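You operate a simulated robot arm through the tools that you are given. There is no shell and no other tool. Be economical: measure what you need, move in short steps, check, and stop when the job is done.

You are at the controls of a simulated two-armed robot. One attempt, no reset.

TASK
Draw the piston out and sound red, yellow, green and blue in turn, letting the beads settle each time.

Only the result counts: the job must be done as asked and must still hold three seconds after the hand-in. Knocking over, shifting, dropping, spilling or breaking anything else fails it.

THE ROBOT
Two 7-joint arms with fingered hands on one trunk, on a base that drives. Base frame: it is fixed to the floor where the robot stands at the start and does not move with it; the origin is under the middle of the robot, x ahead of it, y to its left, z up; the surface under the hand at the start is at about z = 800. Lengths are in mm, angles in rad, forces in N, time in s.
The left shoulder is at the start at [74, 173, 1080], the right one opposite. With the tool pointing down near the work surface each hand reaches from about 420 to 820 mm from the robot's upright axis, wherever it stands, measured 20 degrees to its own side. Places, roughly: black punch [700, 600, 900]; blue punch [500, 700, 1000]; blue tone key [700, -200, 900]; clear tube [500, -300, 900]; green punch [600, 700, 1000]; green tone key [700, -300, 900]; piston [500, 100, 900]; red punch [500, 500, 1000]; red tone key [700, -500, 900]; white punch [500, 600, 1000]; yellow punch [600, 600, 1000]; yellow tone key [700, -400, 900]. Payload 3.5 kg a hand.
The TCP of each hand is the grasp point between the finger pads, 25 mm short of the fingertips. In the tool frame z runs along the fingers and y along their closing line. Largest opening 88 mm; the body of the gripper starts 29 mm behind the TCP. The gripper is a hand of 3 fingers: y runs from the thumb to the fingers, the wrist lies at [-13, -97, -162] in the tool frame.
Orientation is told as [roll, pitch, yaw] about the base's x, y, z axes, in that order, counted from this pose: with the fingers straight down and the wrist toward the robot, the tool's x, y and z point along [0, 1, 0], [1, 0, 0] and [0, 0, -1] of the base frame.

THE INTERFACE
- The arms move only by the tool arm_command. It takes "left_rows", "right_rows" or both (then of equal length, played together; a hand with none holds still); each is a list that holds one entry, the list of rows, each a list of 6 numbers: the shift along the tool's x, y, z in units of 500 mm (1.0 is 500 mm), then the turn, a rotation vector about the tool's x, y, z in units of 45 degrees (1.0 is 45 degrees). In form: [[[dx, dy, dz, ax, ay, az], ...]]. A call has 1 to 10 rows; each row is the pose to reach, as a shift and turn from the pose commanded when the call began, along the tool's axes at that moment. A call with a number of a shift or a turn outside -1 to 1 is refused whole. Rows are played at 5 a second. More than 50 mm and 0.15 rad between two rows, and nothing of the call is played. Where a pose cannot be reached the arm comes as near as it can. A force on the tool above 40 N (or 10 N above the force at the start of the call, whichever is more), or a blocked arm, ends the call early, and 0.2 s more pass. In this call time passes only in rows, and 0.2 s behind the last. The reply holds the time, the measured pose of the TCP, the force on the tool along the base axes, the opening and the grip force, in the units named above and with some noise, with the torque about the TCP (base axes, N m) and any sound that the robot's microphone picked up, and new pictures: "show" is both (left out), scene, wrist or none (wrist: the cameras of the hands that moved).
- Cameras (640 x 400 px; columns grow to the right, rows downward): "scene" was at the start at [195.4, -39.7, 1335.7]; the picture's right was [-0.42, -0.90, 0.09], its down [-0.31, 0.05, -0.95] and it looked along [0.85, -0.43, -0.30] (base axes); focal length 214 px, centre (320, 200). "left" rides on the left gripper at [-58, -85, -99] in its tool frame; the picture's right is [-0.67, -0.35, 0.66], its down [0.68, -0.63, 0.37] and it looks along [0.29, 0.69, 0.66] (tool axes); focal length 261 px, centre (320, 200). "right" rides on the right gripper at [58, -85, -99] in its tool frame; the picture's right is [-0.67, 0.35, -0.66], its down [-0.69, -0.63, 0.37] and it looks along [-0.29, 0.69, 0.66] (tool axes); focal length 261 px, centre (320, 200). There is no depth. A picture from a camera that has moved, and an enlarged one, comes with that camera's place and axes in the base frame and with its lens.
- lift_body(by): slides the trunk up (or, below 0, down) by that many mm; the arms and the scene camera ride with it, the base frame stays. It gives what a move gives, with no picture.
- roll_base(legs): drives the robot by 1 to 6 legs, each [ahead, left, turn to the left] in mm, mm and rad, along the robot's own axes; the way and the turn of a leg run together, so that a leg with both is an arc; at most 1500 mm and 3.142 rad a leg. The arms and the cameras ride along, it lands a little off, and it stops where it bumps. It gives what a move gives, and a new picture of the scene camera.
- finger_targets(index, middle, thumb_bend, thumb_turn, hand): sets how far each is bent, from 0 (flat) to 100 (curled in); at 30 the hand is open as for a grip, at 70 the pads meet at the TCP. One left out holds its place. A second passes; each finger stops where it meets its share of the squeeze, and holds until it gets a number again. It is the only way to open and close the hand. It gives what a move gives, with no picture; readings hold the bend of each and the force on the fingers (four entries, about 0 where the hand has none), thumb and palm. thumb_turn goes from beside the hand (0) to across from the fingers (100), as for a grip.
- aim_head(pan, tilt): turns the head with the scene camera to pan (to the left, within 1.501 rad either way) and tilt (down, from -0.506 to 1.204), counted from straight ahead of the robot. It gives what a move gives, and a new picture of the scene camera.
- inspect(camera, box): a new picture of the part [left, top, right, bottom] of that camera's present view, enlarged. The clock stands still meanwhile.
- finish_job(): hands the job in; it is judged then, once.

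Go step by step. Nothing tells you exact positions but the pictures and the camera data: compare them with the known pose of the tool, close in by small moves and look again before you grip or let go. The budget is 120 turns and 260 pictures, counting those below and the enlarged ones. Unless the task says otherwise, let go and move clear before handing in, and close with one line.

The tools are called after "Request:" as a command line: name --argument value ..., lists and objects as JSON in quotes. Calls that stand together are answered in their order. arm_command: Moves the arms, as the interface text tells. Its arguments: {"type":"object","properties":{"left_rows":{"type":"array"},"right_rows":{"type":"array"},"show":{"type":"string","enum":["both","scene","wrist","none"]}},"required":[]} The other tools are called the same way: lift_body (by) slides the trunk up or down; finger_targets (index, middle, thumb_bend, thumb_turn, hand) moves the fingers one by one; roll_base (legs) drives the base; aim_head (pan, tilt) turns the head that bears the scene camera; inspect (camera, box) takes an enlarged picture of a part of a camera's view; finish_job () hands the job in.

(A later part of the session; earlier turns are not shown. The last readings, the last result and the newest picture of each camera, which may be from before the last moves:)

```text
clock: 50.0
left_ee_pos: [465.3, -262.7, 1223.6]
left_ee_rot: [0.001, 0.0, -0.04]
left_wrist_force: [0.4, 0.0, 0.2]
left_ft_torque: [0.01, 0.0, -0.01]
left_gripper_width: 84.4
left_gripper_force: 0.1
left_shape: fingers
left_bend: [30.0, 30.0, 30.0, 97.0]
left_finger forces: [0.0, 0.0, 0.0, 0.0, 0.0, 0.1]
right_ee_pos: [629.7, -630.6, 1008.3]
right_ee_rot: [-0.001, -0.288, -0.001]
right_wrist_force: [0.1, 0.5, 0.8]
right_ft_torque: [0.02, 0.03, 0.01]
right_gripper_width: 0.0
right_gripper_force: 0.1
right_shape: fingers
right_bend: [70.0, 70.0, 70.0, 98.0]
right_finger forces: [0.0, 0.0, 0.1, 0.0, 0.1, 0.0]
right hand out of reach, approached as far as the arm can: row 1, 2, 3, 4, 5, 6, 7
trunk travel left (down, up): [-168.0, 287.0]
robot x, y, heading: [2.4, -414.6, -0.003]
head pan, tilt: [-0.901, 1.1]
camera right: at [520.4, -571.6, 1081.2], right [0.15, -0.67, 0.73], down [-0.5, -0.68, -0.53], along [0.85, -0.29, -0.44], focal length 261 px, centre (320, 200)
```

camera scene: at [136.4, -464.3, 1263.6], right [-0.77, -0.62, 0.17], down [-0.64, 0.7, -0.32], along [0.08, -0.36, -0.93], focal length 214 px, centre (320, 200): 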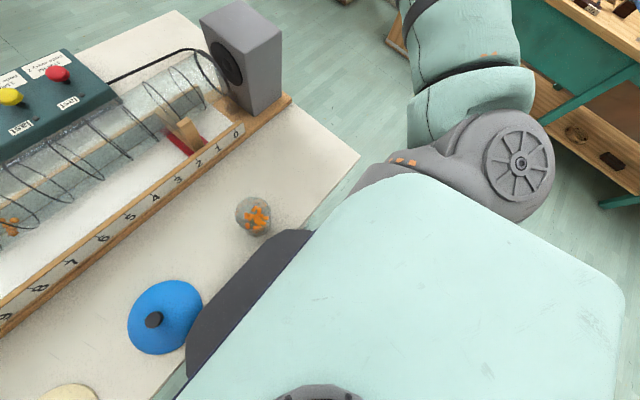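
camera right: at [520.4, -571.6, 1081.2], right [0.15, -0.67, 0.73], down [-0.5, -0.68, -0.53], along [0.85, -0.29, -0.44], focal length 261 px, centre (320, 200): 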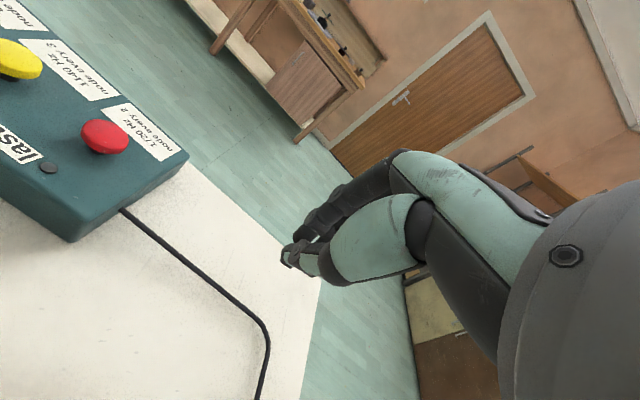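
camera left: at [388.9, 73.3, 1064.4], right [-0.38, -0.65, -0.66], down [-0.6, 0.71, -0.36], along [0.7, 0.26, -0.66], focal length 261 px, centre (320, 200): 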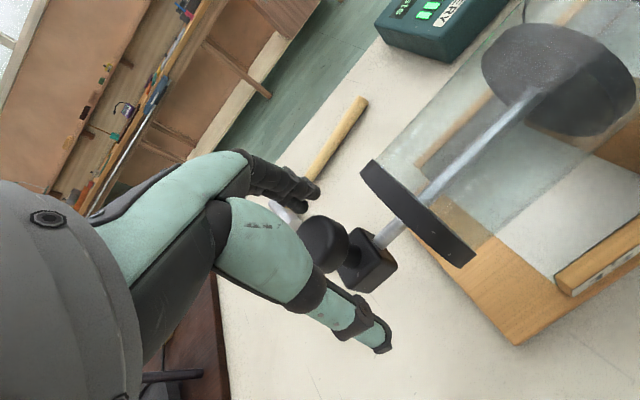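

Inward is worse for the right arm in this posture. The left arm had the freer posture earlier, so I'll retract the right arm and test the left hand (closed) hovering over the keys.

Request:
arm_command --right_rows '[[[-0.02, -0.05, -0.06, 0, 0, 0], [-0.04, -0.1, -0.12, 0, 0, 0], [-0.06, -0.15, -0.18, 0, 0, 0], [-0.08, -0.2, -0.24, 0, 0, 0], [-0.1, -0.25, -0.3, 0, 0, 0], [-0.12, -0.3, -0.36, 0, 0, 0], [-0.14, -0.35, -0.42, 0, 0, 0]]]' --show "none"

Request:
finger_targets --hand "left" --index 70 --middle 70 --thumb_bend 70

Request:
arm_command --left_rows '[[[-0.01, 0.064, 0.056, 0, 0, 0], [-0.02, 0.128, 0.112, 0, 0, 0], [-0.03, 0.192, 0.168, 0, 0, 0], [-0.04, 0.256, 0.224, 0, 0, 0], [-0.05, 0.32, 0.28, 0, 0, 0], [-0.06, 0.384, 0.336, 0, 0, 0], [-0.07, 0.448, 0.392, 0, 0, 0], [-0.076, 0.51, 0.448, 0, 0, 0]]]' --show "wrist"

Request:
aim_head --pan 0.1 --tilt 0.6

```text
clock: 51.6
left_ee_pos: [464.9, -262.5, 1223.8]
left_ee_rot: [0.001, 0.001, -0.04]
left_wrist_force: [0.7, -0.7, 0.7]
left_ft_torque: [0.01, 0.02, -0.01]
left_gripper_width: 84.6
left_gripper_force: 0.1
left_shape: fingers
left_bend: [30.0, 30.0, 30.0, 97.0]
left_finger forces: [0.0, 0.0, 0.0, 0.1, 0.1, 0.0]
right_ee_pos: [407.4, -702.3, 1163.2]
right_ee_rot: [-0.001, -0.283, -0.002]
right_wrist_force: [0.6, 0.0, 0.4]
right_ft_torque: [0.01, -0.01, 0.0]
right_gripper_width: 0.0
right_gripper_force: 0.1
right_shape: fingers
right_bend: [70.0, 70.0, 70.0, 98.0]
right_finger forces: [0.1, 0.0, 0.0, 0.1, 0.1, 0.0]
trunk travel left (down, up): [-168.0, 287.0]
robot x, y, heading: [-3.1, -415.8, -0.001]
head pan, tilt: [-0.901, 1.1]
```

```text
clock: 52.6
left_ee_pos: [464.7, -263.2, 1224.0]
left_ee_rot: [0.001, 0.001, -0.04]
left_wrist_force: [-0.4, -0.6, 0.3]
left_ft_torque: [0.01, -0.01, 0.0]
left_gripper_width: 0.0
left_gripper_force: 0.0
left_shape: fingers
left_bend: [70.0, 70.0, 70.0, 97.0]
left_finger forces: [0.0, 0.0, 0.0, 0.0, 0.1, 0.0]
right_ee_pos: [407.2, -701.7, 1164.6]
right_ee_rot: [-0.001, -0.285, -0.002]
right_wrist_force: [-0.5, 0.8, -0.8]
right_ft_torque: [0.0, 0.0, -0.03]
right_gripper_width: 0.2
right_gripper_force: 0.0
right_shape: fingers
right_bend: [70.0, 70.0, 70.0, 98.0]
right_finger forces: [0.0, 0.0, 0.1, 0.0, 0.1, 0.0]
trunk travel left (down, up): [-168.0, 287.0]
robot x, y, heading: [1.7, -414.1, -0.003]
head pan, tilt: [-0.901, 1.1]
```

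```text
clock: 54.4
left_ee_pos: [722.0, -310.1, 998.6]
left_ee_rot: [0.0, 0.003, -0.042]
left_wrist_force: [-0.1, 0.2, 0.6]
left_ft_torque: [0.03, 0.02, 0.01]
left_gripper_width: 0.0
left_gripper_force: 0.1
left_shape: fingers
left_bend: [70.0, 70.0, 70.0, 97.0]
left_finger forces: [0.0, 0.1, 0.1, 0.0, 0.0, 0.0]
right_ee_pos: [409.7, -702.2, 1162.7]
right_ee_rot: [0.0, -0.285, -0.004]
right_wrist_force: [0.3, 0.0, -0.1]
right_ft_torque: [-0.02, 0.02, 0.01]
right_gripper_width: 0.0
right_gripper_force: 0.0
right_shape: fingers
right_bend: [70.0, 70.0, 70.0, 98.0]
right_finger forces: [0.1, 0.0, 0.1, 0.0, 0.1, 0.0]
trunk travel left (down, up): [-168.0, 287.0]
robot x, y, heading: [-0.3, -413.3, -0.002]
head pan, tilt: [-0.901, 1.1]
camera left: at [635.5, -363.8, 1097.4], right [-0.38, -0.65, -0.66], down [-0.6, 0.71, -0.36], along [0.7, 0.26, -0.66], focal length 261 px, centre (320, 200)
```

left: 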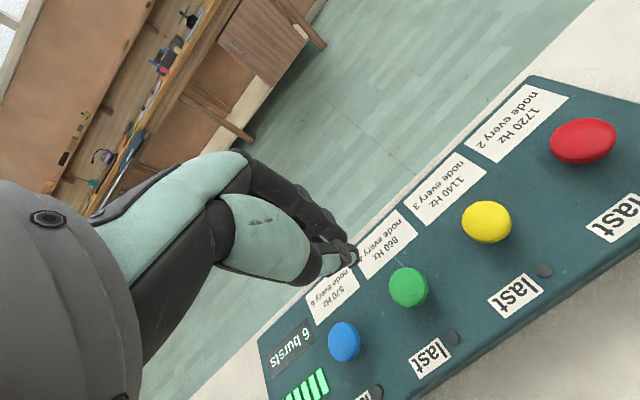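

```text
clock: 55.6
left_ee_pos: [720.0, -309.6, 1000.7]
left_ee_rot: [0.001, 0.001, -0.04]
left_wrist_force: [-0.3, 0.5, 0.1]
left_ft_torque: [-0.03, 0.03, -0.01]
left_gripper_width: 0.0
left_gripper_force: 0.2
left_shape: fingers
left_bend: [70.0, 70.0, 70.0, 97.0]
left_finger forces: [0.1, 0.1, 0.0, 0.0, 0.0, 0.0]
right_ee_pos: [407.3, -701.6, 1163.3]
right_ee_rot: [0.001, -0.285, -0.002]
right_wrist_force: [0.4, 0.3, -0.1]
right_ft_torque: [0.0, 0.01, -0.02]
right_gripper_width: 0.2
right_gripper_force: 0.1
right_shape: fingers
right_bend: [70.0, 70.0, 70.0, 98.0]
right_finger forces: [0.1, 0.1, 0.0, 0.0, 0.0, 0.0]
trunk travel left (down, up): [-168.0, 287.0]
robot x, y, heading: [5.4, -415.4, -0.001]
head pan, tilt: [0.099, 0.6]
camera scene: at [192.5, -406.5, 1290.8], right [0.09, -1.0, -0.02], down [-0.73, -0.05, -0.68], along [0.68, 0.08, -0.73], focal length 214 px, centre (320, 200)
```

scene: 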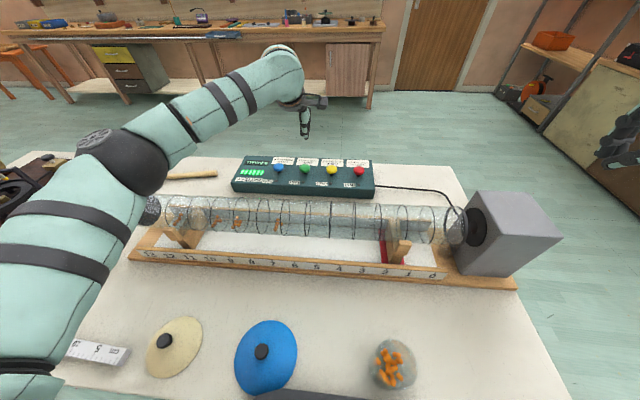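

The left arm reaches the key row well. From this view the keys are at x ≈ 723, with y = red -467, yellow -384, green -299, blue -216 and tops near z 865. I'll move to hover over red.

Request:
arm_command --left_rows '[[[-0.08, 0.005, 0, 0, 0, 0], [-0.16, 0.01, 0, 0, 0, 0], [-0.24, 0.015, 0, 0, 0, 0], [-0.314, 0.02, 0, 0, 0, 0], [-0.314, 0.02, 0.08, 0, 0, 0], [-0.314, 0.02, 0.12, 0, 0, 0]]]' --show "both"

Request:
inspect --camera "scene" --box '[250, 80, 430, 210]'

```text
clock: 57.0
left_ee_pos: [722.4, -467.3, 939.5]
left_ee_rot: [0.004, -0.002, -0.039]
left_wrist_force: [-0.4, 0.5, -0.4]
left_ft_torque: [0.01, 0.0, 0.01]
left_gripper_width: 0.0
left_gripper_force: 0.0
left_shape: fingers
left_bend: [70.0, 70.0, 70.0, 97.0]
left_finger forces: [0.0, 0.0, 0.1, 0.0, 0.1, 0.0]
left hand out of reach, approached as far as the arm can: row 4
right_ee_pos: [407.9, -701.8, 1162.5]
right_ee_rot: [-0.001, -0.283, -0.003]
right_wrist_force: [0.3, -0.3, -0.6]
right_ft_torque: [-0.04, 0.01, 0.0]
right_gripper_width: 0.2
right_gripper_force: 0.0
right_shape: fingers
right_bend: [70.0, 70.0, 70.0, 98.0]
right_finger forces: [0.0, 0.0, 0.0, 0.1, 0.0, 0.1]
trunk travel left (down, up): [-168.0, 287.0]
robot x, y, heading: [-1.3, -412.6, 0.001]
head pan, tilt: [0.099, 0.6]
camera scene: at [192.7, -406.7, 1290.8], right [0.09, -1.0, -0.02], down [-0.73, -0.05, -0.68], along [0.68, 0.08, -0.73], focal length 214 px, centre (320, 200)
camera left: at [635.0, -522.7, 1038.0], right [-0.37, -0.65, -0.66], down [-0.6, 0.71, -0.36], along [0.71, 0.26, -0.66], focal length 261 px, centre (320, 200)
```

scene: 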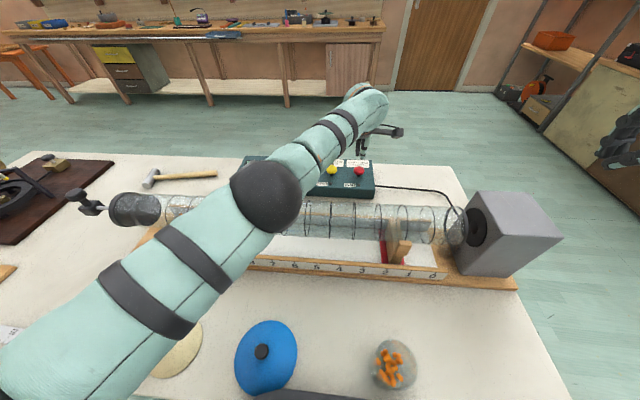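
left: 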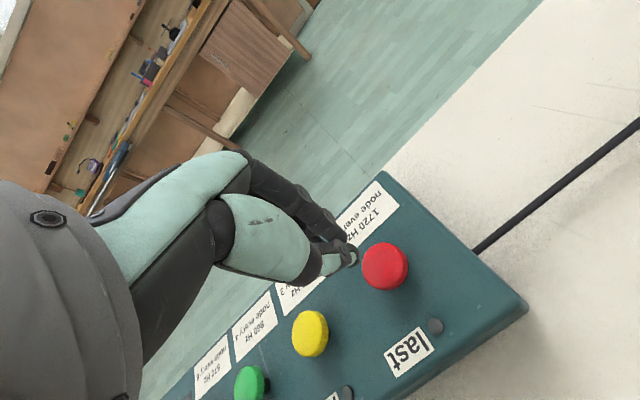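

```text
3.08 times, centred on (340, 145) of scene
camera zoom: at [192.7, -406.7, 1290.8], right [0.09, -1.0, -0.02], down [-0.73, -0.05, -0.68], along [0.68, 0.08, -0.73], focal length 660 px, centre (258, 369)
```

zoom: 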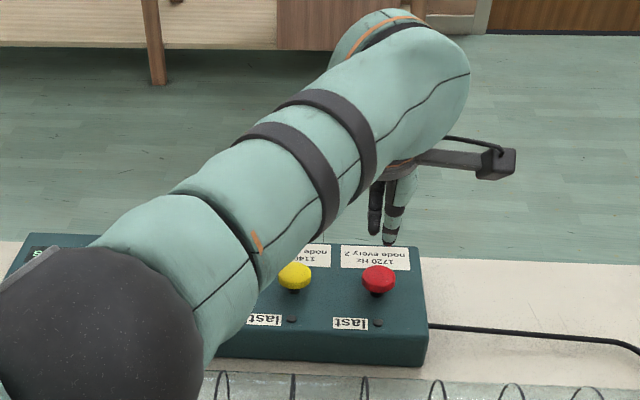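

The fingertip is over red within a few millimetres, with the tip at about 914 and the key top near 868. I'll descend gently in small rows, listening for the tone.

Request:
arm_command --left_rows '[[[0, 0.002, 0.04, 0, 0, 0], [0, 0.002, 0.07, 0, 0, 0], [0, 0.002, 0.08, 0, 0, 0], [0, 0.002, 0.088, 0, 0, 0], [0, 0.002, 0.094, 0, 0, 0]]]' --show "wrist"

```text
clock: 58.2
left_ee_pos: [720.9, -464.8, 894.6]
left_ee_rot: [0.001, -0.001, -0.04]
left_wrist_force: [-0.5, -0.8, 1.5]
left_ft_torque: [-0.05, 0.0, 0.04]
left_gripper_width: 0.0
left_gripper_force: 0.8
left_shape: fingers
left_bend: [70.0, 70.0, 70.0, 97.0]
left_finger forces: [0.3, 0.0, 0.1, 0.0, 1.1, 0.1]
left hand out of reach, approached as far as the arm can: row 2, 3, 5
right_ee_pos: [407.2, -702.1, 1164.4]
right_ee_rot: [0.002, -0.285, -0.004]
right_wrist_force: [-0.6, 0.0, -0.4]
right_ft_torque: [0.03, -0.01, -0.01]
right_gripper_width: 0.0
right_gripper_force: 0.0
right_shape: fingers
right_bend: [70.0, 70.0, 70.0, 98.0]
right_finger forces: [0.1, 0.1, 0.0, 0.0, 0.0, 0.0]
trunk travel left (down, up): [-168.0, 287.0]
robot x, y, heading: [-0.4, -414.8, -0.007]
head pan, tilt: [0.099, 0.6]
camera left: at [633.6, -518.7, 992.0], right [-0.37, -0.65, -0.66], down [-0.6, 0.71, -0.36], along [0.71, 0.26, -0.66], focal length 261 px, centre (320, 200)
```

left: 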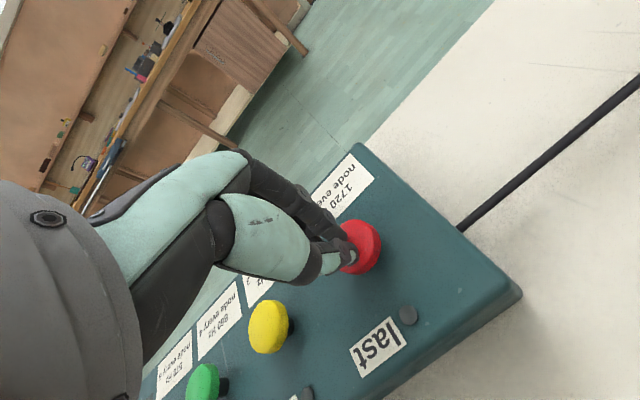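

The fingertip touches the red key's top at 1.5 N. Pressing a bit further.

Request:
arm_command --left_rows '[[[-0.004, -0.002, 0.006, 0, 0, 0], [-0.004, -0.002, 0.012, 0, 0, 0], [-0.004, -0.002, 0.018, 0, 0, 0]]]' --show "wrist"

```text
clock: 59.0
left_ee_pos: [719.0, -465.9, 886.1]
left_ee_rot: [-0.001, -0.001, -0.039]
left_wrist_force: [0.3, 0.7, 3.9]
left_ft_torque: [-0.01, -0.03, 0.0]
left_gripper_width: 0.3
left_gripper_force: 2.0
left_shape: fingers
left_bend: [70.0, 70.0, 70.0, 98.0]
left_finger forces: [3.2, 0.4, 0.0, 0.0, 0.1, 0.0]
right_ee_pos: [406.8, -701.1, 1163.7]
right_ee_rot: [-0.001, -0.283, -0.002]
right_wrist_force: [-0.1, -0.1, 0.9]
right_ft_torque: [-0.01, 0.01, 0.01]
right_gripper_width: 0.1
right_gripper_force: 0.0
right_shape: fingers
right_bend: [70.0, 70.0, 70.0, 98.0]
right_finger forces: [0.0, 0.1, 0.0, 0.1, 0.1, 0.0]
trunk travel left (down, up): [-168.0, 287.0]
robot x, y, heading: [1.4, -415.5, -0.004]
head pan, tilt: [0.099, 0.6]
heard: click
camera left: at [632.4, -520.2, 983.6], right [-0.37, -0.66, -0.66], down [-0.6, 0.71, -0.37], along [0.71, 0.26, -0.66], focal length 261 px, centre (320, 200)
```

left: 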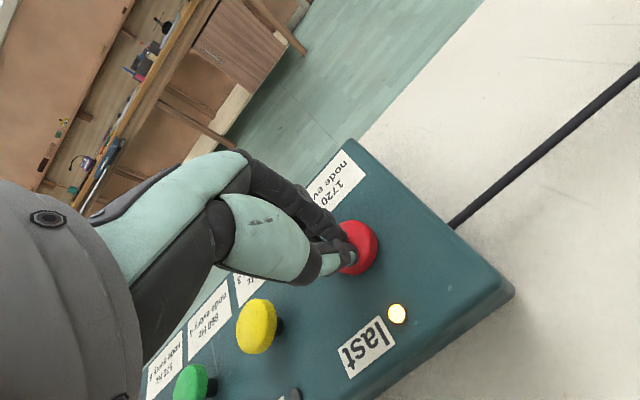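

There was a click and red's "last" lamp is lit. I'll lift off and look at the beads.

Request:
arm_command --left_rows '[[[0, 0, -0.03, 0, 0, 0], [0, 0, -0.08, 0, 0, 0], [0, 0, -0.14, 0, 0, 0], [0, 0, -0.2, 0, 0, 0], [0.08, 0, -0.2, 0, 0, 0], [0.16, 0, -0.2, 0, 0, 0], [0.24, 0, -0.2, 0, 0, 0], [0.32, 0, -0.2, 0, 0, 0]]]' --show "scene"

Request:
inspect --camera "scene" --box '[110, 150, 330, 290]'

```text
clock: 60.9
left_ee_pos: [771.2, -313.5, 989.4]
left_ee_rot: [-0.001, 0.001, -0.042]
left_wrist_force: [-0.3, 0.9, 0.3]
left_ft_torque: [0.0, -0.02, 0.0]
left_gripper_width: 0.0
left_gripper_force: 0.0
left_shape: fingers
left_bend: [70.0, 70.0, 70.0, 98.0]
left_finger forces: [0.0, 0.1, 0.0, 0.0, 0.0, 0.0]
left hand out of reach, approached as far as the arm can: row 5, 6, 7, 8
right_ee_pos: [407.5, -700.4, 1163.8]
right_ee_rot: [-0.001, -0.285, -0.002]
right_wrist_force: [-0.3, 0.4, 0.1]
right_ft_torque: [0.01, 0.01, -0.02]
right_gripper_width: 0.0
right_gripper_force: 0.0
right_shape: fingers
right_bend: [70.0, 70.0, 70.0, 98.0]
right_finger forces: [0.0, 0.1, 0.1, 0.2, 0.0, 0.1]
trunk travel left (down, up): [-168.0, 287.0]
robot x, y, heading: [-1.1, -415.2, -0.001]
head pan, tilt: [0.099, 0.6]
camera scene: at [193.0, -405.2, 1290.8], right [0.09, -1.0, -0.02], down [-0.73, -0.05, -0.68], along [0.68, 0.08, -0.73], focal length 214 px, centre (320, 200)
```

scene: 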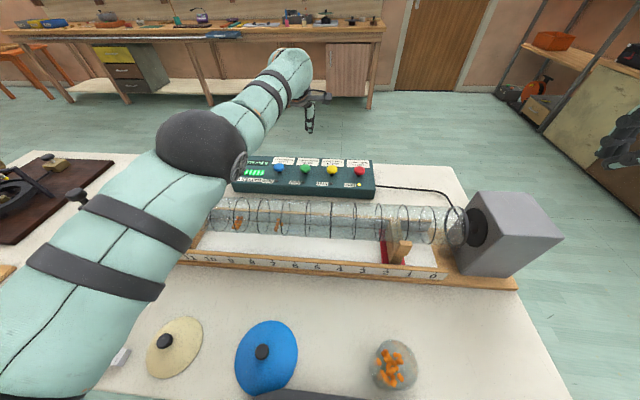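

```text
2.86 times, centred on (220, 220) of scene
camera zoom: at [193.0, -405.2, 1290.8], right [0.09, -1.0, -0.02], down [-0.73, -0.05, -0.68], along [0.68, 0.08, -0.73], focal length 613 px, centre (606, 143)
```

zoom: 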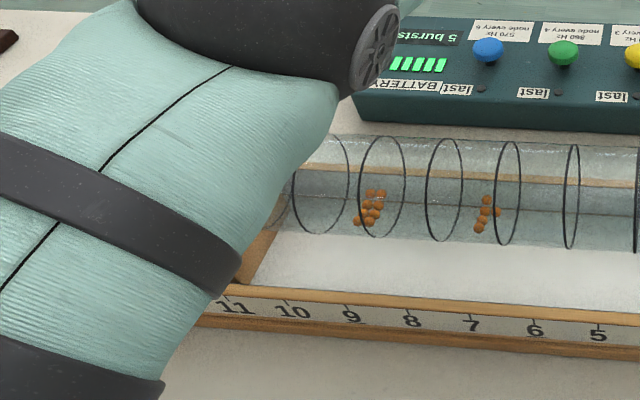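

Battery shows 5 bursts. The beads moved as expected: 9 joined 10, and 7 went to 8. I'll move over yellow while they settle, then check again before pressing.

Request:
arm_command --left_rows '[[[-0.05, -0.03, 0, 0, 0, 0], [-0.1, -0.06, 0, 0, 0, 0], [-0.146, -0.092, 0, 0, 0, 0], [-0.146, -0.092, 0.03, 0, 0, 0], [-0.146, -0.092, 0.06, 0, 0, 0], [-0.146, -0.092, 0.06, 0, 0, 0], [-0.146, -0.092, 0.06, 0, 0, 0], [-0.146, -0.092, 0.06, 0, 0, 0], [-0.146, -0.092, 0.06, 0, 0, 0], [-0.146, -0.092, 0.06, 0, 0, 0]]]' --show "both"

Request:
inspect --camera "scene" --box '[60, 150, 330, 290]'

```text
clock: 63.0
left_ee_pos: [750.4, -394.7, 961.4]
left_ee_rot: [-0.001, 0.002, -0.04]
left_wrist_force: [-1.1, 0.1, -0.6]
left_ft_torque: [-0.01, 0.01, 0.05]
left_gripper_width: 0.2
left_gripper_force: 0.0
left_shape: fingers
left_bend: [70.0, 70.0, 70.0, 98.0]
left_finger forces: [0.1, 0.0, 0.0, 0.0, 0.0, 0.0]
left hand out of reach, approached as far as the arm can: row 1, 2, 3, 4, 5, 6, 7, 8, 9, 10
right_ee_pos: [406.6, -700.5, 1162.0]
right_ee_rot: [0.001, -0.285, -0.005]
right_wrist_force: [-0.1, 0.2, -0.3]
right_ft_torque: [-0.03, 0.02, 0.01]
right_gripper_width: 0.4
right_gripper_force: 0.1
right_shape: fingers
right_bend: [70.0, 70.0, 70.0, 98.0]
right_finger forces: [0.1, 0.0, 0.0, 0.0, 0.0, 0.1]
trunk travel left (down, up): [-168.0, 287.0]
robot x, y, heading: [0.7, -416.5, -0.003]
head pan, tilt: [0.099, 0.6]
camera scene: at [192.6, -406.5, 1290.9], right [0.09, -1.0, -0.02], down [-0.73, -0.05, -0.68], along [0.68, 0.08, -0.73], focal length 214 px, centre (320, 200)
camera left: at [663.7, -450.5, 1058.5], right [-0.38, -0.65, -0.66], down [-0.6, 0.71, -0.36], along [0.7, 0.26, -0.66], focal length 261 px, centre (320, 200)
```

scene: 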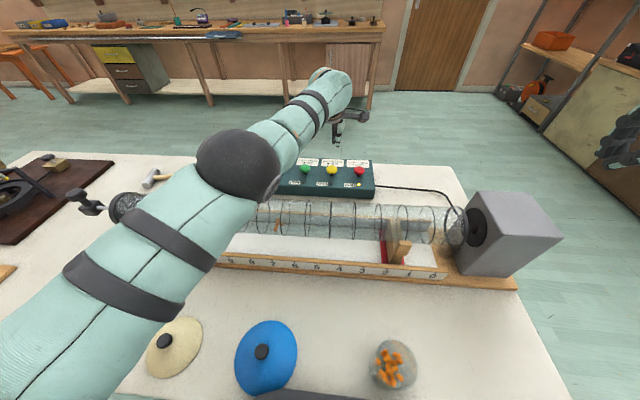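
left: 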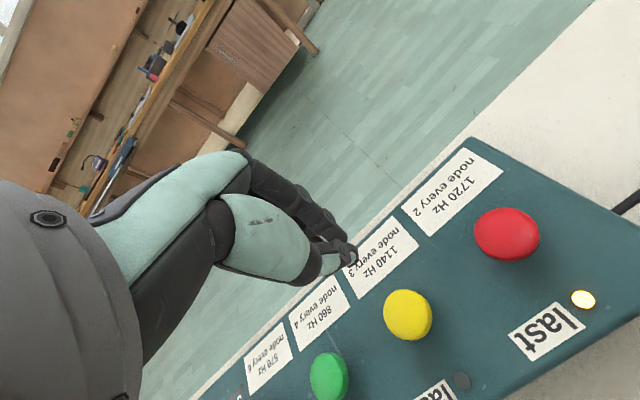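

```text
2.37 times, centred on (195, 220) of scene
camera zoom: at [192.6, -406.5, 1290.9], right [0.09, -1.0, -0.02], down [-0.73, -0.05, -0.68], along [0.68, 0.08, -0.73], focal length 508 px, centre (616, 153)
```

zoom: 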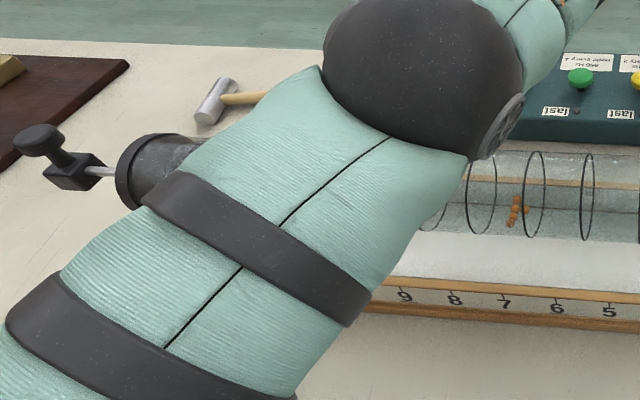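

The arm is close to full stretch here, so I'll shift the robot 90 mm right to ease the reach, then go back to yellow.

Request:
roll_base --legs '[[0, -90, 0]]'

Request:
arm_command --left_rows '[[[0.06, -0.02, 0, 0, 0, 0], [0.12, -0.04, 0, 0, 0, 0], [0.16, -0.06, 0, 0, 0, 0]]]' --show "wrist"

```text
clock: 64.2
left_ee_pos: [748.9, -488.3, 960.1]
left_ee_rot: [0.003, 0.002, -0.041]
left_wrist_force: [0.8, 0.7, 0.9]
left_ft_torque: [-0.01, 0.02, -0.02]
left_gripper_width: 0.0
left_gripper_force: 0.1
left_shape: fingers
left_bend: [70.0, 70.0, 70.0, 98.0]
left_finger forces: [0.0, 0.1, 0.1, 0.0, 0.0, 0.0]
right_ee_pos: [407.1, -792.3, 1162.3]
right_ee_rot: [0.0, -0.284, -0.005]
right_wrist_force: [0.3, 0.1, -0.1]
right_ft_torque: [0.01, -0.01, 0.0]
right_gripper_width: 0.0
right_gripper_force: 0.0
right_shape: fingers
right_bend: [70.0, 70.0, 70.0, 98.0]
right_finger forces: [0.1, 0.0, 0.0, 0.1, 0.1, 0.0]
trunk travel left (down, up): [-168.0, 287.0]
robot x, y, heading: [-2.0, -503.3, 0.002]
head pan, tilt: [0.099, 0.6]
camera scene: at [192.2, -497.2, 1290.9], right [0.09, -1.0, -0.02], down [-0.73, -0.05, -0.68], along [0.68, 0.08, -0.73], focal length 214 px, centre (320, 200)
```

scene: 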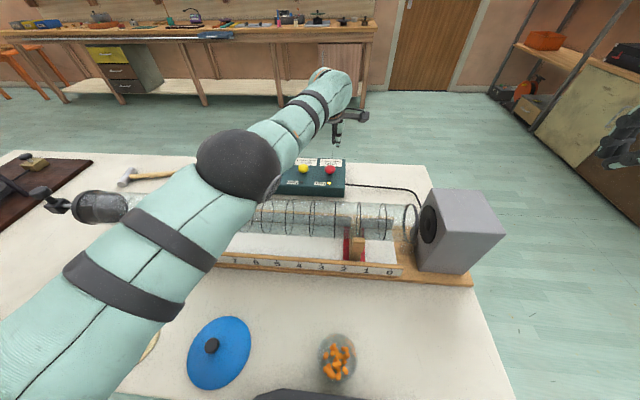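

```text
clock: 65.0
left_ee_pos: [769.5, -420.7, 961.1]
left_ee_rot: [0.002, 0.002, -0.04]
left_wrist_force: [-0.3, -0.1, 0.2]
left_ft_torque: [0.0, 0.04, -0.02]
left_gripper_width: 0.3
left_gripper_force: 0.0
left_shape: fingers
left_bend: [70.0, 70.0, 70.0, 98.0]
left_finger forces: [0.1, 0.1, 0.1, 0.1, 0.0, 0.1]
left hand out of reach, approached as far as the arm can: row 1, 2, 3
right_ee_pos: [406.8, -790.2, 1162.8]
right_ee_rot: [-0.003, -0.285, -0.004]
right_wrist_force: [-0.2, -1.0, -0.1]
right_ft_torque: [0.02, 0.0, 0.0]
right_gripper_width: 0.0
right_gripper_force: 0.0
right_shape: fingers
right_bend: [70.0, 70.0, 70.0, 98.0]
right_finger forces: [0.0, 0.0, 0.0, 0.0, 0.0, 0.0]
trunk travel left (down, up): [-168.0, 287.0]
robot x, y, heading: [0.6, -504.7, -0.004]
head pan, tilt: [0.099, 0.6]
camera left: at [682.5, -474.5, 1060.2], right [-0.38, -0.65, -0.66], down [-0.6, 0.71, -0.36], along [0.7, 0.26, -0.66], focal length 261 px, centre (320, 200)
```

left: 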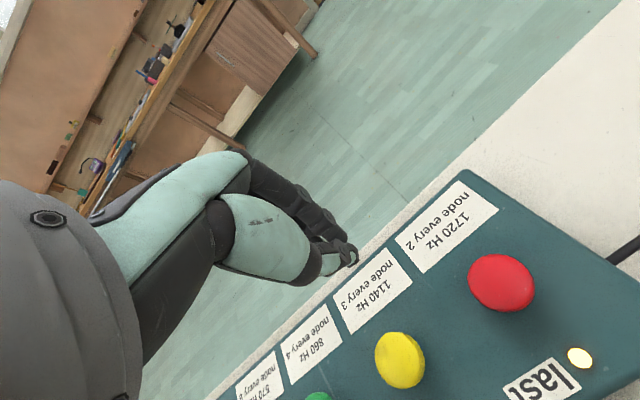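

The commanded pose seems to lie ahead of the arm's reach. I'll pull back in x and measure.

Request:
arm_command --left_rows '[[[0.02, -0.06, 0, 0, 0, 0], [0.05, -0.1, 0, 0, 0, 0]]]' --show "none"

```text
clock: 65.5
left_ee_pos: [771.9, -406.4, 963.6]
left_ee_rot: [0.0, 0.001, -0.041]
left_wrist_force: [-0.6, 0.1, -0.3]
left_ft_torque: [0.0, -0.01, 0.02]
left_gripper_width: 0.0
left_gripper_force: 0.0
left_shape: fingers
left_bend: [70.0, 70.0, 70.0, 98.0]
left_finger forces: [0.0, 0.0, 0.1, 0.0, 0.1, 0.0]
left hand out of reach, approached as far as the arm can: row 1, 2
right_ee_pos: [406.7, -790.1, 1163.5]
right_ee_rot: [-0.002, -0.284, -0.004]
right_wrist_force: [-0.9, -0.2, 0.2]
right_ft_torque: [-0.01, 0.01, 0.02]
right_gripper_width: 0.0
right_gripper_force: 0.1
right_shape: fingers
right_bend: [70.0, 70.0, 70.0, 98.0]
right_finger forces: [0.0, 0.1, 0.1, 0.0, 0.0, 0.0]
trunk travel left (down, up): [-168.0, 287.0]
robot x, y, heading: [0.7, -503.6, -0.0]
head pan, tilt: [0.099, 0.6]
```

The elbow seems to be straight and locked at full stretch. I'll try a larger pull back and up to get it to bend.

Request:
arm_command --left_rows '[[[0.0, -0.07, -0.05, 0, 0, 0], [0.0, -0.14, -0.1, 0, 0, 0], [0.0, -0.21, -0.15, 0, 0, 0], [0.0, -0.28, -0.2, 0, 0, 0], [0.0, -0.35, -0.25, 0, 0, 0]]]' --show "none"

```text
clock: 66.8
left_ee_pos: [729.0, -439.5, 1139.4]
left_ee_rot: [0.003, 0.002, -0.041]
left_wrist_force: [-0.2, -0.4, 0.2]
left_ft_torque: [0.0, -0.02, -0.01]
left_gripper_width: 0.0
left_gripper_force: 0.1
left_shape: fingers
left_bend: [70.0, 70.0, 70.0, 98.0]
left_finger forces: [0.1, 0.1, 0.0, 0.0, 0.0, 0.0]
left hand out of reach, approached as far as the arm can: row 1, 2, 3, 4, 5
right_ee_pos: [404.5, -791.4, 1164.4]
right_ee_rot: [-0.001, -0.286, -0.003]
right_wrist_force: [0.8, 0.4, 0.1]
right_ft_torque: [0.01, -0.01, 0.01]
right_gripper_width: 0.0
right_gripper_force: 0.1
right_shape: fingers
right_bend: [70.0, 70.0, 70.0, 98.0]
right_finger forces: [0.0, 0.1, 0.1, 0.0, 0.1, 0.0]
trunk travel left (down, up): [-168.0, 287.0]
robot x, y, heading: [3.1, -506.3, -0.005]
head pan, tilt: [0.099, 0.6]
```

Still locked straight. Moving toward +y extended the elbow, so moving toward -y (its bending direction) should free it.

Request:
arm_command --left_rows '[[[-0.07, -0.06, 0, 0, 0, 0], [-0.14, -0.12, 0, 0, 0, 0], [-0.21, -0.18, 0, 0, 0, 0], [-0.28, -0.24, 0, 0, 0, 0], [-0.3, -0.32, 0, 0, 0, 0], [-0.3, -0.4, 0, 0, 0, 0]]]' --show "scene"

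```text
clock: 68.0
left_ee_pos: [682.2, -522.7, 1136.3]
left_ee_rot: [-0.066, 0.098, 0.135]
left_wrist_force: [0.6, 0.9, -0.3]
left_ft_torque: [-0.01, 0.01, -0.02]
left_gripper_width: 0.0
left_gripper_force: 0.0
left_shape: fingers
left_bend: [70.0, 70.0, 70.0, 98.0]
left_finger forces: [0.1, 0.1, 0.1, 0.0, 0.0, 0.1]
left hand out of reach, approached as far as the arm can: row 1, 2, 3, 4, 5, 6
right_ee_pos: [408.2, -790.4, 1164.1]
right_ee_rot: [-0.002, -0.285, -0.004]
right_wrist_force: [0.2, -0.5, -0.4]
right_ft_torque: [-0.02, 0.01, -0.01]
right_gripper_width: 0.0
right_gripper_force: 0.1
right_shape: fingers
right_bend: [70.0, 70.0, 70.0, 98.0]
right_finger forces: [0.1, 0.1, 0.0, 0.0, 0.0, 0.0]
trunk travel left (down, up): [-168.0, 287.0]
robot x, y, heading: [0.5, -507.6, -0.004]
head pan, tilt: [0.099, 0.6]
stopped in row 6 (left hand): the arm was blocked; the commanded pose is now the measured one
camera scene: at [192.5, -496.4, 1290.8], right [0.09, -1.0, -0.02], down [-0.73, -0.05, -0.68], along [0.68, 0.08, -0.73], focal length 214 px, centre (320, 200)
```

scene: 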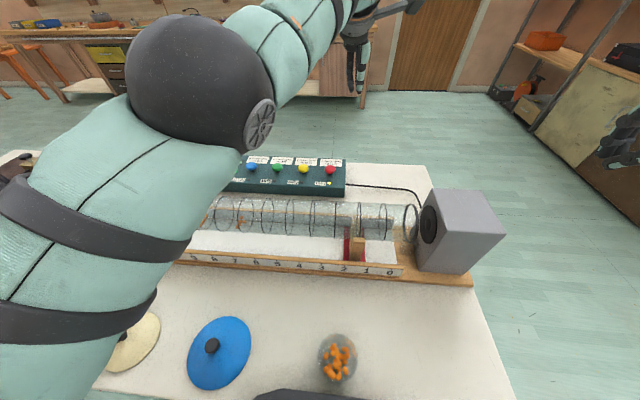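

It bent now, and the commanded pose is reset. I'll straighten the orientation while pulling back and toward +y.

Request:
arm_command --left_rows '[[[0.05, -0.05, -0.02, 0, 0, 0], [0.1, -0.1, -0.02, -0.06, 0.04, 0.08], [0.15, -0.15, -0.02, -0.12, 0.08, 0.16], [0.2, -0.2, -0.02, -0.12, 0.08, 0.16]]]' --show "scene"

```text
clock: 69.0
left_ee_pos: [683.8, -490.9, 1204.1]
left_ee_rot: [-0.004, -0.007, 0.002]
left_wrist_force: [0.0, 0.0, -0.9]
left_ft_torque: [-0.02, -0.01, 0.01]
left_gripper_width: 0.3
left_gripper_force: 0.1
left_shape: fingers
left_bend: [70.0, 70.0, 70.0, 98.0]
left_finger forces: [0.0, 0.0, 0.0, 0.1, 0.1, 0.1]
left hand out of reach, approached as far as the arm can: row 1, 2, 3, 4
right_ee_pos: [407.3, -791.0, 1163.6]
right_ee_rot: [-0.002, -0.284, -0.003]
right_wrist_force: [0.2, 0.6, 0.1]
right_ft_torque: [0.0, -0.02, 0.03]
right_gripper_width: 0.0
right_gripper_force: 0.1
right_shape: fingers
right_bend: [70.0, 70.0, 70.0, 98.0]
right_finger forces: [0.1, 0.1, 0.0, 0.1, 0.0, 0.0]
trunk travel left (down, up): [-168.0, 287.0]
robot x, y, heading: [-1.1, -508.0, -0.001]
head pan, tilt: [0.099, 0.6]
camera scene: at [191.8, -495.9, 1290.9], right [0.09, -1.0, -0.02], down [-0.73, -0.05, -0.69], along [0.68, 0.08, -0.73], focal length 214 px, centre (320, 200)
```

scene: 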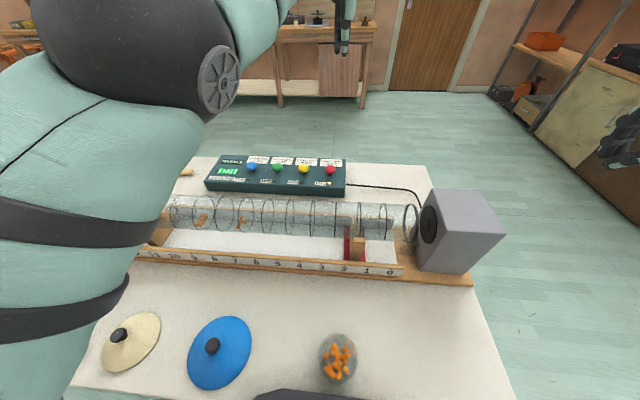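

Moving +y straightened it again, so -y is the bending direction. I'll go -y with back and continue straight back this time, in gentle rows.

Request:
arm_command --left_rows '[[[-0.05, -0.02, 0, 0, 0, 0], [-0.1, -0.04, 0, 0, 0, 0], [-0.15, -0.07, 0, 0, 0, 0], [-0.2, -0.12, 0, 0, 0, 0], [-0.22, -0.18, 0, 0, 0, 0], [-0.22, -0.25, 0, 0, 0, 0], [-0.22, -0.32, 0, 0, 0, 0]]]' --show "scene"

```text
clock: 70.2
left_ee_pos: [670.4, -510.6, 1154.5]
left_ee_rot: [-0.054, 0.13, 0.155]
left_wrist_force: [0.1, -0.5, 0.5]
left_ft_torque: [0.0, 0.01, -0.03]
left_gripper_width: 0.0
left_gripper_force: 0.0
left_shape: fingers
left_bend: [70.0, 70.0, 70.0, 98.0]
left_finger forces: [0.0, 0.0, 0.0, 0.1, 0.0, 0.0]
left hand out of reach, approached as far as the arm can: row 5
right_ee_pos: [408.1, -789.9, 1164.8]
right_ee_rot: [-0.002, -0.285, -0.004]
right_wrist_force: [0.5, 0.5, 0.3]
right_ft_torque: [-0.01, 0.0, -0.02]
right_gripper_width: 0.3
right_gripper_force: 0.0
right_shape: fingers
right_bend: [70.0, 70.0, 70.0, 98.0]
right_finger forces: [0.1, 0.0, 0.0, 0.1, 0.1, 0.1]
trunk travel left (down, up): [-168.0, 287.0]
robot x, y, heading: [-0.3, -503.7, -0.005]
head pan, tilt: [0.099, 0.6]
stopped in row 5 (left hand): the arm was blocked; the commanded pose is now the measured one
camera scene: at [192.4, -496.2, 1290.8], right [0.09, -1.0, -0.02], down [-0.73, -0.05, -0.68], along [0.68, 0.08, -0.73], focal length 214 px, centre (320, 200)
```

scene: 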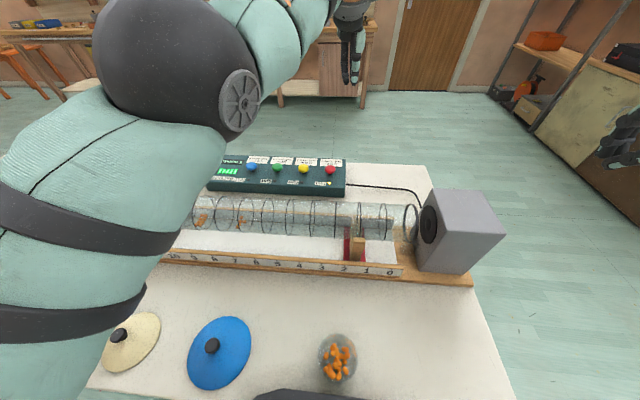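

Blocked again as the upper arm nears the chest, but the elbow is bent now. I'll go straight back only, fixing the orientation slowly.

Request:
arm_command --left_rows '[[[0.01, -0.06, 0, 0, 0, 0], [0.02, -0.12, 0, 0, 0, 0], [0.03, -0.18, 0, -0.05, 0, 0.05], [0.05, -0.24, 0, -0.1, 0.03, 0.1], [0.07, -0.3, 0, -0.16, 0.06, 0.18]]]' --show "none"

```text
clock: 71.1
left_ee_pos: [656.3, -508.2, 1149.4]
left_ee_rot: [-0.026, 0.213, 0.165]
left_wrist_force: [-0.6, 0.3, -0.3]
left_ft_torque: [0.02, 0.01, 0.01]
left_gripper_width: 0.0
left_gripper_force: 0.0
left_shape: fingers
left_bend: [70.0, 70.0, 70.0, 98.0]
left_finger forces: [0.0, 0.0, 0.0, 0.0, 0.0, 0.1]
left hand out of reach, approached as far as the arm can: row 1, 2, 3, 4
right_ee_pos: [406.7, -791.5, 1163.5]
right_ee_rot: [-0.002, -0.285, -0.003]
right_wrist_force: [-0.2, -0.1, -0.1]
right_ft_torque: [-0.01, 0.04, 0.01]
right_gripper_width: 0.0
right_gripper_force: 0.1
right_shape: fingers
right_bend: [70.0, 70.0, 70.0, 98.0]
right_finger forces: [0.1, 0.0, 0.0, 0.0, 0.1, 0.0]
trunk travel left (down, up): [-168.0, 287.0]
robot x, y, heading: [1.8, -502.3, -0.001]
head pan, tilt: [0.099, 0.6]
stopped in row 4 (left hand): the arm was blocked; the commanded pose is now the measured one
```

Still not bending freely. I'll look at the left arm directly to see its shape and what it touches.

Request:
aim_head --pan 0.8 --tilt 0.2

Request:
aim_head --pan 0.5 --tilt 0.9

```text
clock: 72.2
left_ee_pos: [658.4, -508.1, 1149.6]
left_ee_rot: [-0.026, 0.21, 0.16]
left_wrist_force: [-0.9, 0.0, -0.6]
left_ft_torque: [-0.03, 0.01, 0.02]
left_gripper_width: 0.0
left_gripper_force: 0.1
left_shape: fingers
left_bend: [70.0, 70.0, 70.0, 98.0]
left_finger forces: [0.0, 0.1, 0.0, 0.0, 0.1, 0.1]
right_ee_pos: [406.7, -791.5, 1162.9]
right_ee_rot: [-0.003, -0.286, -0.004]
right_wrist_force: [0.3, 1.0, 0.5]
right_ft_torque: [-0.01, 0.01, 0.01]
right_gripper_width: 0.1
right_gripper_force: 0.1
right_shape: fingers
right_bend: [70.0, 70.0, 70.0, 98.0]
right_finger forces: [0.0, 0.1, 0.0, 0.0, 0.0, 0.0]
trunk travel left (down, up): [-168.0, 287.0]
robot x, y, heading: [3.5, -503.5, -0.004]
head pan, tilt: [0.799, 0.201]
camera scene: at [177.9, -438.5, 1331.7], right [0.7, -0.7, -0.15], down [-0.35, -0.14, -0.93], along [0.63, 0.7, -0.34], focal length 214 px, centre (320, 200)
```

scene: 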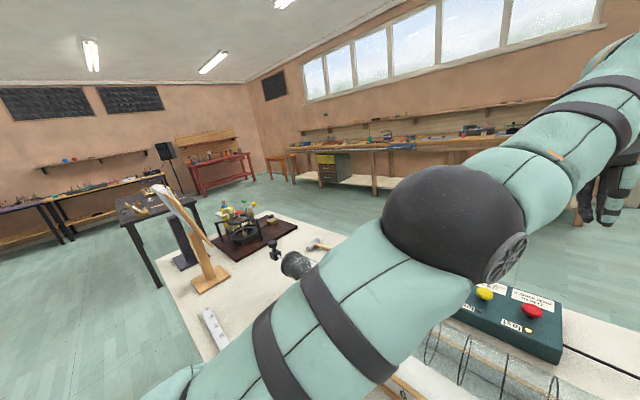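

```text
clock: 73.3
left_ee_pos: [656.2, -507.5, 1150.2]
left_ee_rot: [-0.026, 0.21, 0.163]
left_wrist_force: [0.5, -0.3, 0.1]
left_ft_torque: [0.01, 0.0, 0.01]
left_gripper_width: 0.0
left_gripper_force: 0.1
left_shape: fingers
left_bend: [70.0, 70.0, 70.0, 98.0]
left_finger forces: [0.1, 0.0, 0.1, 0.1, 0.1, 0.1]
right_ee_pos: [407.2, -792.4, 1163.3]
right_ee_rot: [-0.002, -0.286, -0.004]
right_wrist_force: [-0.3, -0.1, -0.3]
right_ft_torque: [0.02, 0.0, 0.01]
right_gripper_width: 0.2
right_gripper_force: 0.1
right_shape: fingers
right_bend: [70.0, 70.0, 70.0, 98.0]
right_finger forces: [0.0, 0.1, 0.0, 0.0, 0.0, 0.0]
trunk travel left (down, up): [-168.0, 287.0]
robot x, y, heading: [1.1, -504.1, -0.004]
head pan, tilt: [0.499, 0.901]
camera scene: at [165.8, -469.1, 1271.4], right [0.46, -0.88, -0.1], down [-0.81, -0.37, -0.46], along [0.37, 0.3, -0.88], focal length 214 px, centre (320, 200)
```

scene: 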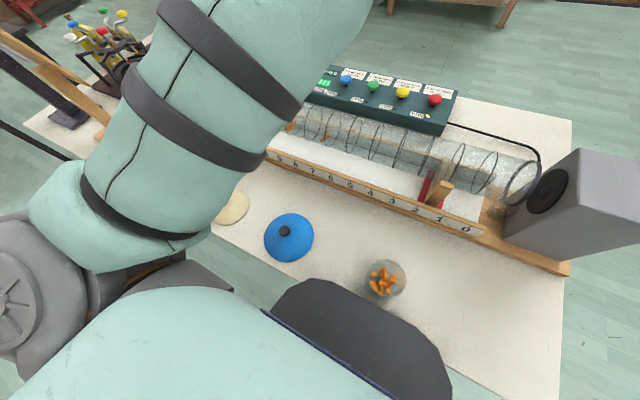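

The arm is still straight, and the low sideways position is where it last flexed. I'll go back down there with the orientation restored, then sweep -y at that height.

Request:
arm_command --left_rows '[[[0.03, 0.048, 0.045, -0.05, 0, 0.03], [0.06, 0.096, 0.09, -0.1, 0, 0.06], [0.09, 0.144, 0.135, -0.15, 0.01, 0.1], [0.12, 0.192, 0.18, -0.2, 0.02, 0.14], [0.15, 0.24, 0.225, -0.25, 0.03, 0.18], [0.18, 0.29, 0.27, -0.27, 0.03, 0.2]]]' --show "none"

```text
clock: 74.7
left_ee_pos: [771.2, -413.3, 985.7]
left_ee_rot: [-0.016, -0.005, 0.001]
left_wrist_force: [0.2, 0.0, -0.3]
left_ft_torque: [0.0, 0.01, 0.0]
left_gripper_width: 0.1
left_gripper_force: 0.0
left_shape: fingers
left_bend: [70.0, 70.0, 70.0, 98.0]
left_finger forces: [0.0, 0.0, 0.0, 0.0, 0.1, 0.0]
left hand out of reach, approached as far as the arm can: row 1, 2, 3, 4, 5, 6
right_ee_pos: [406.8, -790.6, 1163.2]
right_ee_rot: [-0.002, -0.285, -0.005]
right_wrist_force: [0.6, 1.3, -1.3]
right_ft_torque: [0.01, -0.03, -0.02]
right_gripper_width: 0.0
right_gripper_force: 0.1
right_shape: fingers
right_bend: [70.0, 70.0, 70.0, 98.0]
right_finger forces: [0.0, 0.1, 0.1, 0.0, 0.0, 0.1]
trunk travel left (down, up): [-168.0, 287.0]
robot x, y, heading: [0.1, -506.0, -0.002]
head pan, tilt: [0.499, 0.901]
```

Now sweeping -y here with a modest pull back.

Request:
arm_command --left_rows '[[[-0.06, 0, 0, 0, 0, 0], [-0.12, 0, 0, 0, 0, 0], [-0.18, -0.03, 0, 0, 0, 0], [-0.22, -0.08, 0, 0, 0, 0], [-0.24, -0.14, 0, 0, 0, 0]]]' --show "scene"

```text
clock: 75.9
left_ee_pos: [724.4, -545.6, 990.9]
left_ee_rot: [-0.014, -0.002, 0.002]
left_wrist_force: [-0.4, 0.3, 0.0]
left_ft_torque: [-0.03, -0.02, 0.02]
left_gripper_width: 0.1
left_gripper_force: 0.1
left_shape: fingers
left_bend: [70.0, 70.0, 70.0, 98.0]
left_finger forces: [0.0, 0.0, 0.0, 0.1, 0.1, 0.0]
left hand out of reach, approached as far as the arm can: row 1, 2, 3, 4, 5
right_ee_pos: [407.0, -791.7, 1162.4]
right_ee_rot: [0.001, -0.284, -0.003]
right_wrist_force: [0.2, -1.1, -1.2]
right_ft_torque: [-0.02, 0.01, 0.05]
right_gripper_width: 0.0
right_gripper_force: 0.1
right_shape: fingers
right_bend: [70.0, 70.0, 70.0, 98.0]
right_finger forces: [0.0, 0.1, 0.1, 0.0, 0.0, 0.0]
trunk travel left (down, up): [-168.0, 287.0]
robot x, y, heading: [0.7, -503.5, -0.005]
head pan, tilt: [0.499, 0.901]
camera scene: at [166.0, -469.2, 1271.3], right [0.46, -0.88, -0.1], down [-0.81, -0.37, -0.46], along [0.36, 0.3, -0.88], focal length 214 px, centre (320, 200)
```

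scene: 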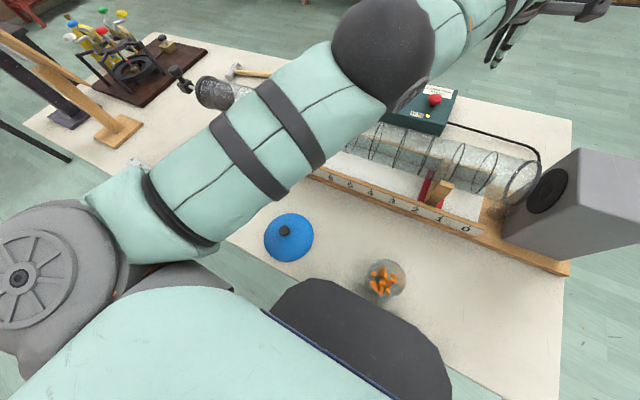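

The wrist limits may be what forces the straight arm. I'll relax the hand orientation, fingers tilting forward, while pulling back and up.

Request:
arm_command --left_rows '[[[0, -0.07, -0.04, -0.18, 0, 0], [0, -0.14, -0.08, -0.36, 0, 0], [0, -0.21, -0.12, -0.54, 0, 0], [0, -0.28, -0.16, -0.72, 0, 0], [0, -0.35, -0.2, -0.9, 0, 0], [0, -0.42, -0.24, -0.98, 0, 0], [0, -0.49, -0.28, -0.98, 0, 0]]]' --show "scene"

```text
clock: 77.0
left_ee_pos: [778.5, -525.1, 1149.2]
left_ee_rot: [-0.17, -0.64, 0.39]
left_wrist_force: [0.1, -0.3, -0.2]
left_ft_torque: [0.02, -0.01, 0.0]
left_gripper_width: 0.0
left_gripper_force: 0.1
left_shape: fingers
left_bend: [70.0, 70.0, 70.0, 98.0]
left_finger forces: [0.0, 0.1, 0.0, 0.1, 0.0, 0.0]
left hand out of reach, approached as far as the arm can: row 1, 2, 3, 4, 5
right_ee_pos: [406.2, -791.2, 1162.7]
right_ee_rot: [-0.002, -0.285, -0.003]
right_wrist_force: [-1.0, -0.2, 0.5]
right_ft_torque: [-0.01, 0.0, -0.02]
right_gripper_width: 0.0
right_gripper_force: 0.1
right_shape: fingers
right_bend: [70.0, 70.0, 70.0, 98.0]
right_finger forces: [0.0, 0.1, 0.1, 0.1, 0.0, 0.0]
trunk travel left (down, up): [-168.0, 287.0]
robot x, y, heading: [-0.1, -503.6, -0.003]
head pan, tilt: [0.499, 0.901]
stopped in row 5 (left hand): the arm was blocked; the commanded pose is now the measured one
camera scene: at [165.5, -468.9, 1271.4], right [0.46, -0.88, -0.1], down [-0.81, -0.37, -0.46], along [0.37, 0.3, -0.88], focal length 214 px, centre (320, 200)
```

scene: 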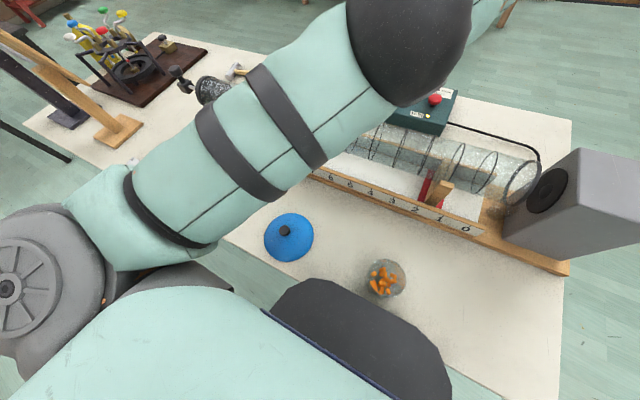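

The stops without any contact force suggest the arm solver is jumping to a bent posture mid-call. I'll keep pulling back gently from here.

Request:
arm_command --left_rows '[[[0.02, -0.06, -0.05, 0, 0, 0], [0.04, -0.12, -0.1, 0, 0, 0], [0.06, -0.18, -0.15, 0, 0, 0], [0.08, -0.24, -0.2, 0, 0, 0], [0.1, -0.3, -0.25, 0, 0, 0]]]' --show "scene"

```text
clock: 78.1
left_ee_pos: [761.7, -510.3, 1098.2]
left_ee_rot: [-0.131, -0.501, 0.531]
left_wrist_force: [0.3, 0.2, 0.8]
left_ft_torque: [0.01, 0.02, 0.04]
left_gripper_width: 0.0
left_gripper_force: 0.0
left_shape: fingers
left_bend: [70.0, 70.0, 70.0, 98.0]
left_finger forces: [0.1, 0.0, 0.0, 0.0, 0.1, 0.0]
left hand out of reach, approached as far as the arm can: row 1, 2, 3, 4, 5
right_ee_pos: [407.9, -791.8, 1164.5]
right_ee_rot: [-0.002, -0.283, -0.004]
right_wrist_force: [-0.1, 0.7, 0.1]
right_ft_torque: [0.0, 0.0, 0.01]
right_gripper_width: 0.1
right_gripper_force: 0.1
right_shape: fingers
right_bend: [70.0, 70.0, 70.0, 98.0]
right_finger forces: [0.0, 0.0, 0.0, 0.1, 0.0, 0.0]
trunk travel left (down, up): [-168.0, 287.0]
robot x, y, heading: [2.0, -504.5, -0.008]
head pan, tilt: [0.499, 0.901]
stopped in row 5 (left hand): the arm was blocked; the commanded pose is now the measured one
camera scene: at [166.2, -469.0, 1271.2], right [0.46, -0.88, -0.1], down [-0.81, -0.37, -0.46], along [0.36, 0.3, -0.88], focal length 214 px, centre (320, 200)
```

scene: 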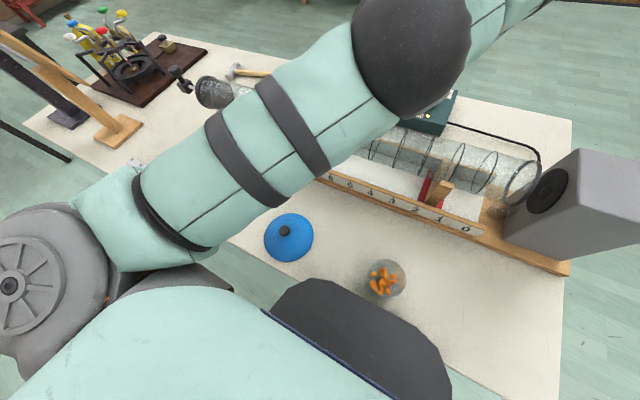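

Rather than fight the elbow, I can use the arm straight: set the hand upright again, then position the tip over a key by driving the base, and press with the arm or trunk. First I'll restore the orientation.

Request:
arm_command --left_rows '[[[0.037, 0.001, 0.041, 0.133, -0.002, 0.124], [0.074, 0.002, 0.082, 0.266, -0.004, 0.248], [0.112, 0.004, 0.122, 0.399, -0.005, 0.371], [0.149, 0.005, 0.163, 0.532, -0.007, 0.495], [0.186, 0.006, 0.204, 0.665, -0.009, 0.619]]]' --show "scene"

```text
clock: 79.3
left_ee_pos: [770.2, -417.8, 1000.5]
left_ee_rot: [0.0, -0.004, -0.011]
left_wrist_force: [-0.4, -0.2, -0.1]
left_ft_torque: [-0.02, 0.0, 0.02]
left_gripper_width: 0.0
left_gripper_force: 0.1
left_shape: fingers
left_bend: [70.0, 70.0, 70.0, 98.0]
left_finger forces: [0.1, 0.0, 0.0, 0.0, 0.0, 0.1]
left hand out of reach, approached as far as the arm can: row 1, 2, 3, 4
right_ee_pos: [408.8, -791.4, 1163.8]
right_ee_rot: [-0.002, -0.284, -0.003]
right_wrist_force: [0.7, 0.0, 0.3]
right_ft_torque: [0.01, 0.0, -0.01]
right_gripper_width: 0.0
right_gripper_force: 0.0
right_shape: fingers
right_bend: [70.0, 70.0, 70.0, 98.0]
right_finger forces: [0.1, 0.0, 0.0, 0.1, 0.1, 0.0]
trunk travel left (down, up): [-168.0, 287.0]
robot x, y, heading: [3.7, -506.6, -0.005]
head pan, tilt: [0.499, 0.901]
camera scene: at [166.8, -468.1, 1271.1], right [0.46, -0.88, -0.1], down [-0.81, -0.37, -0.46], along [0.36, 0.3, -0.88], focal length 214 px, centre (320, 200)
```

scene: 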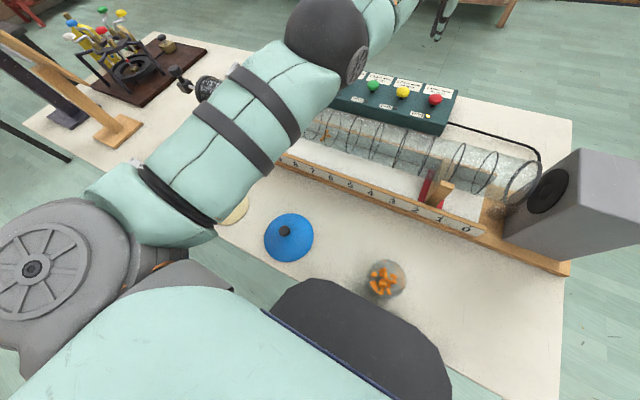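

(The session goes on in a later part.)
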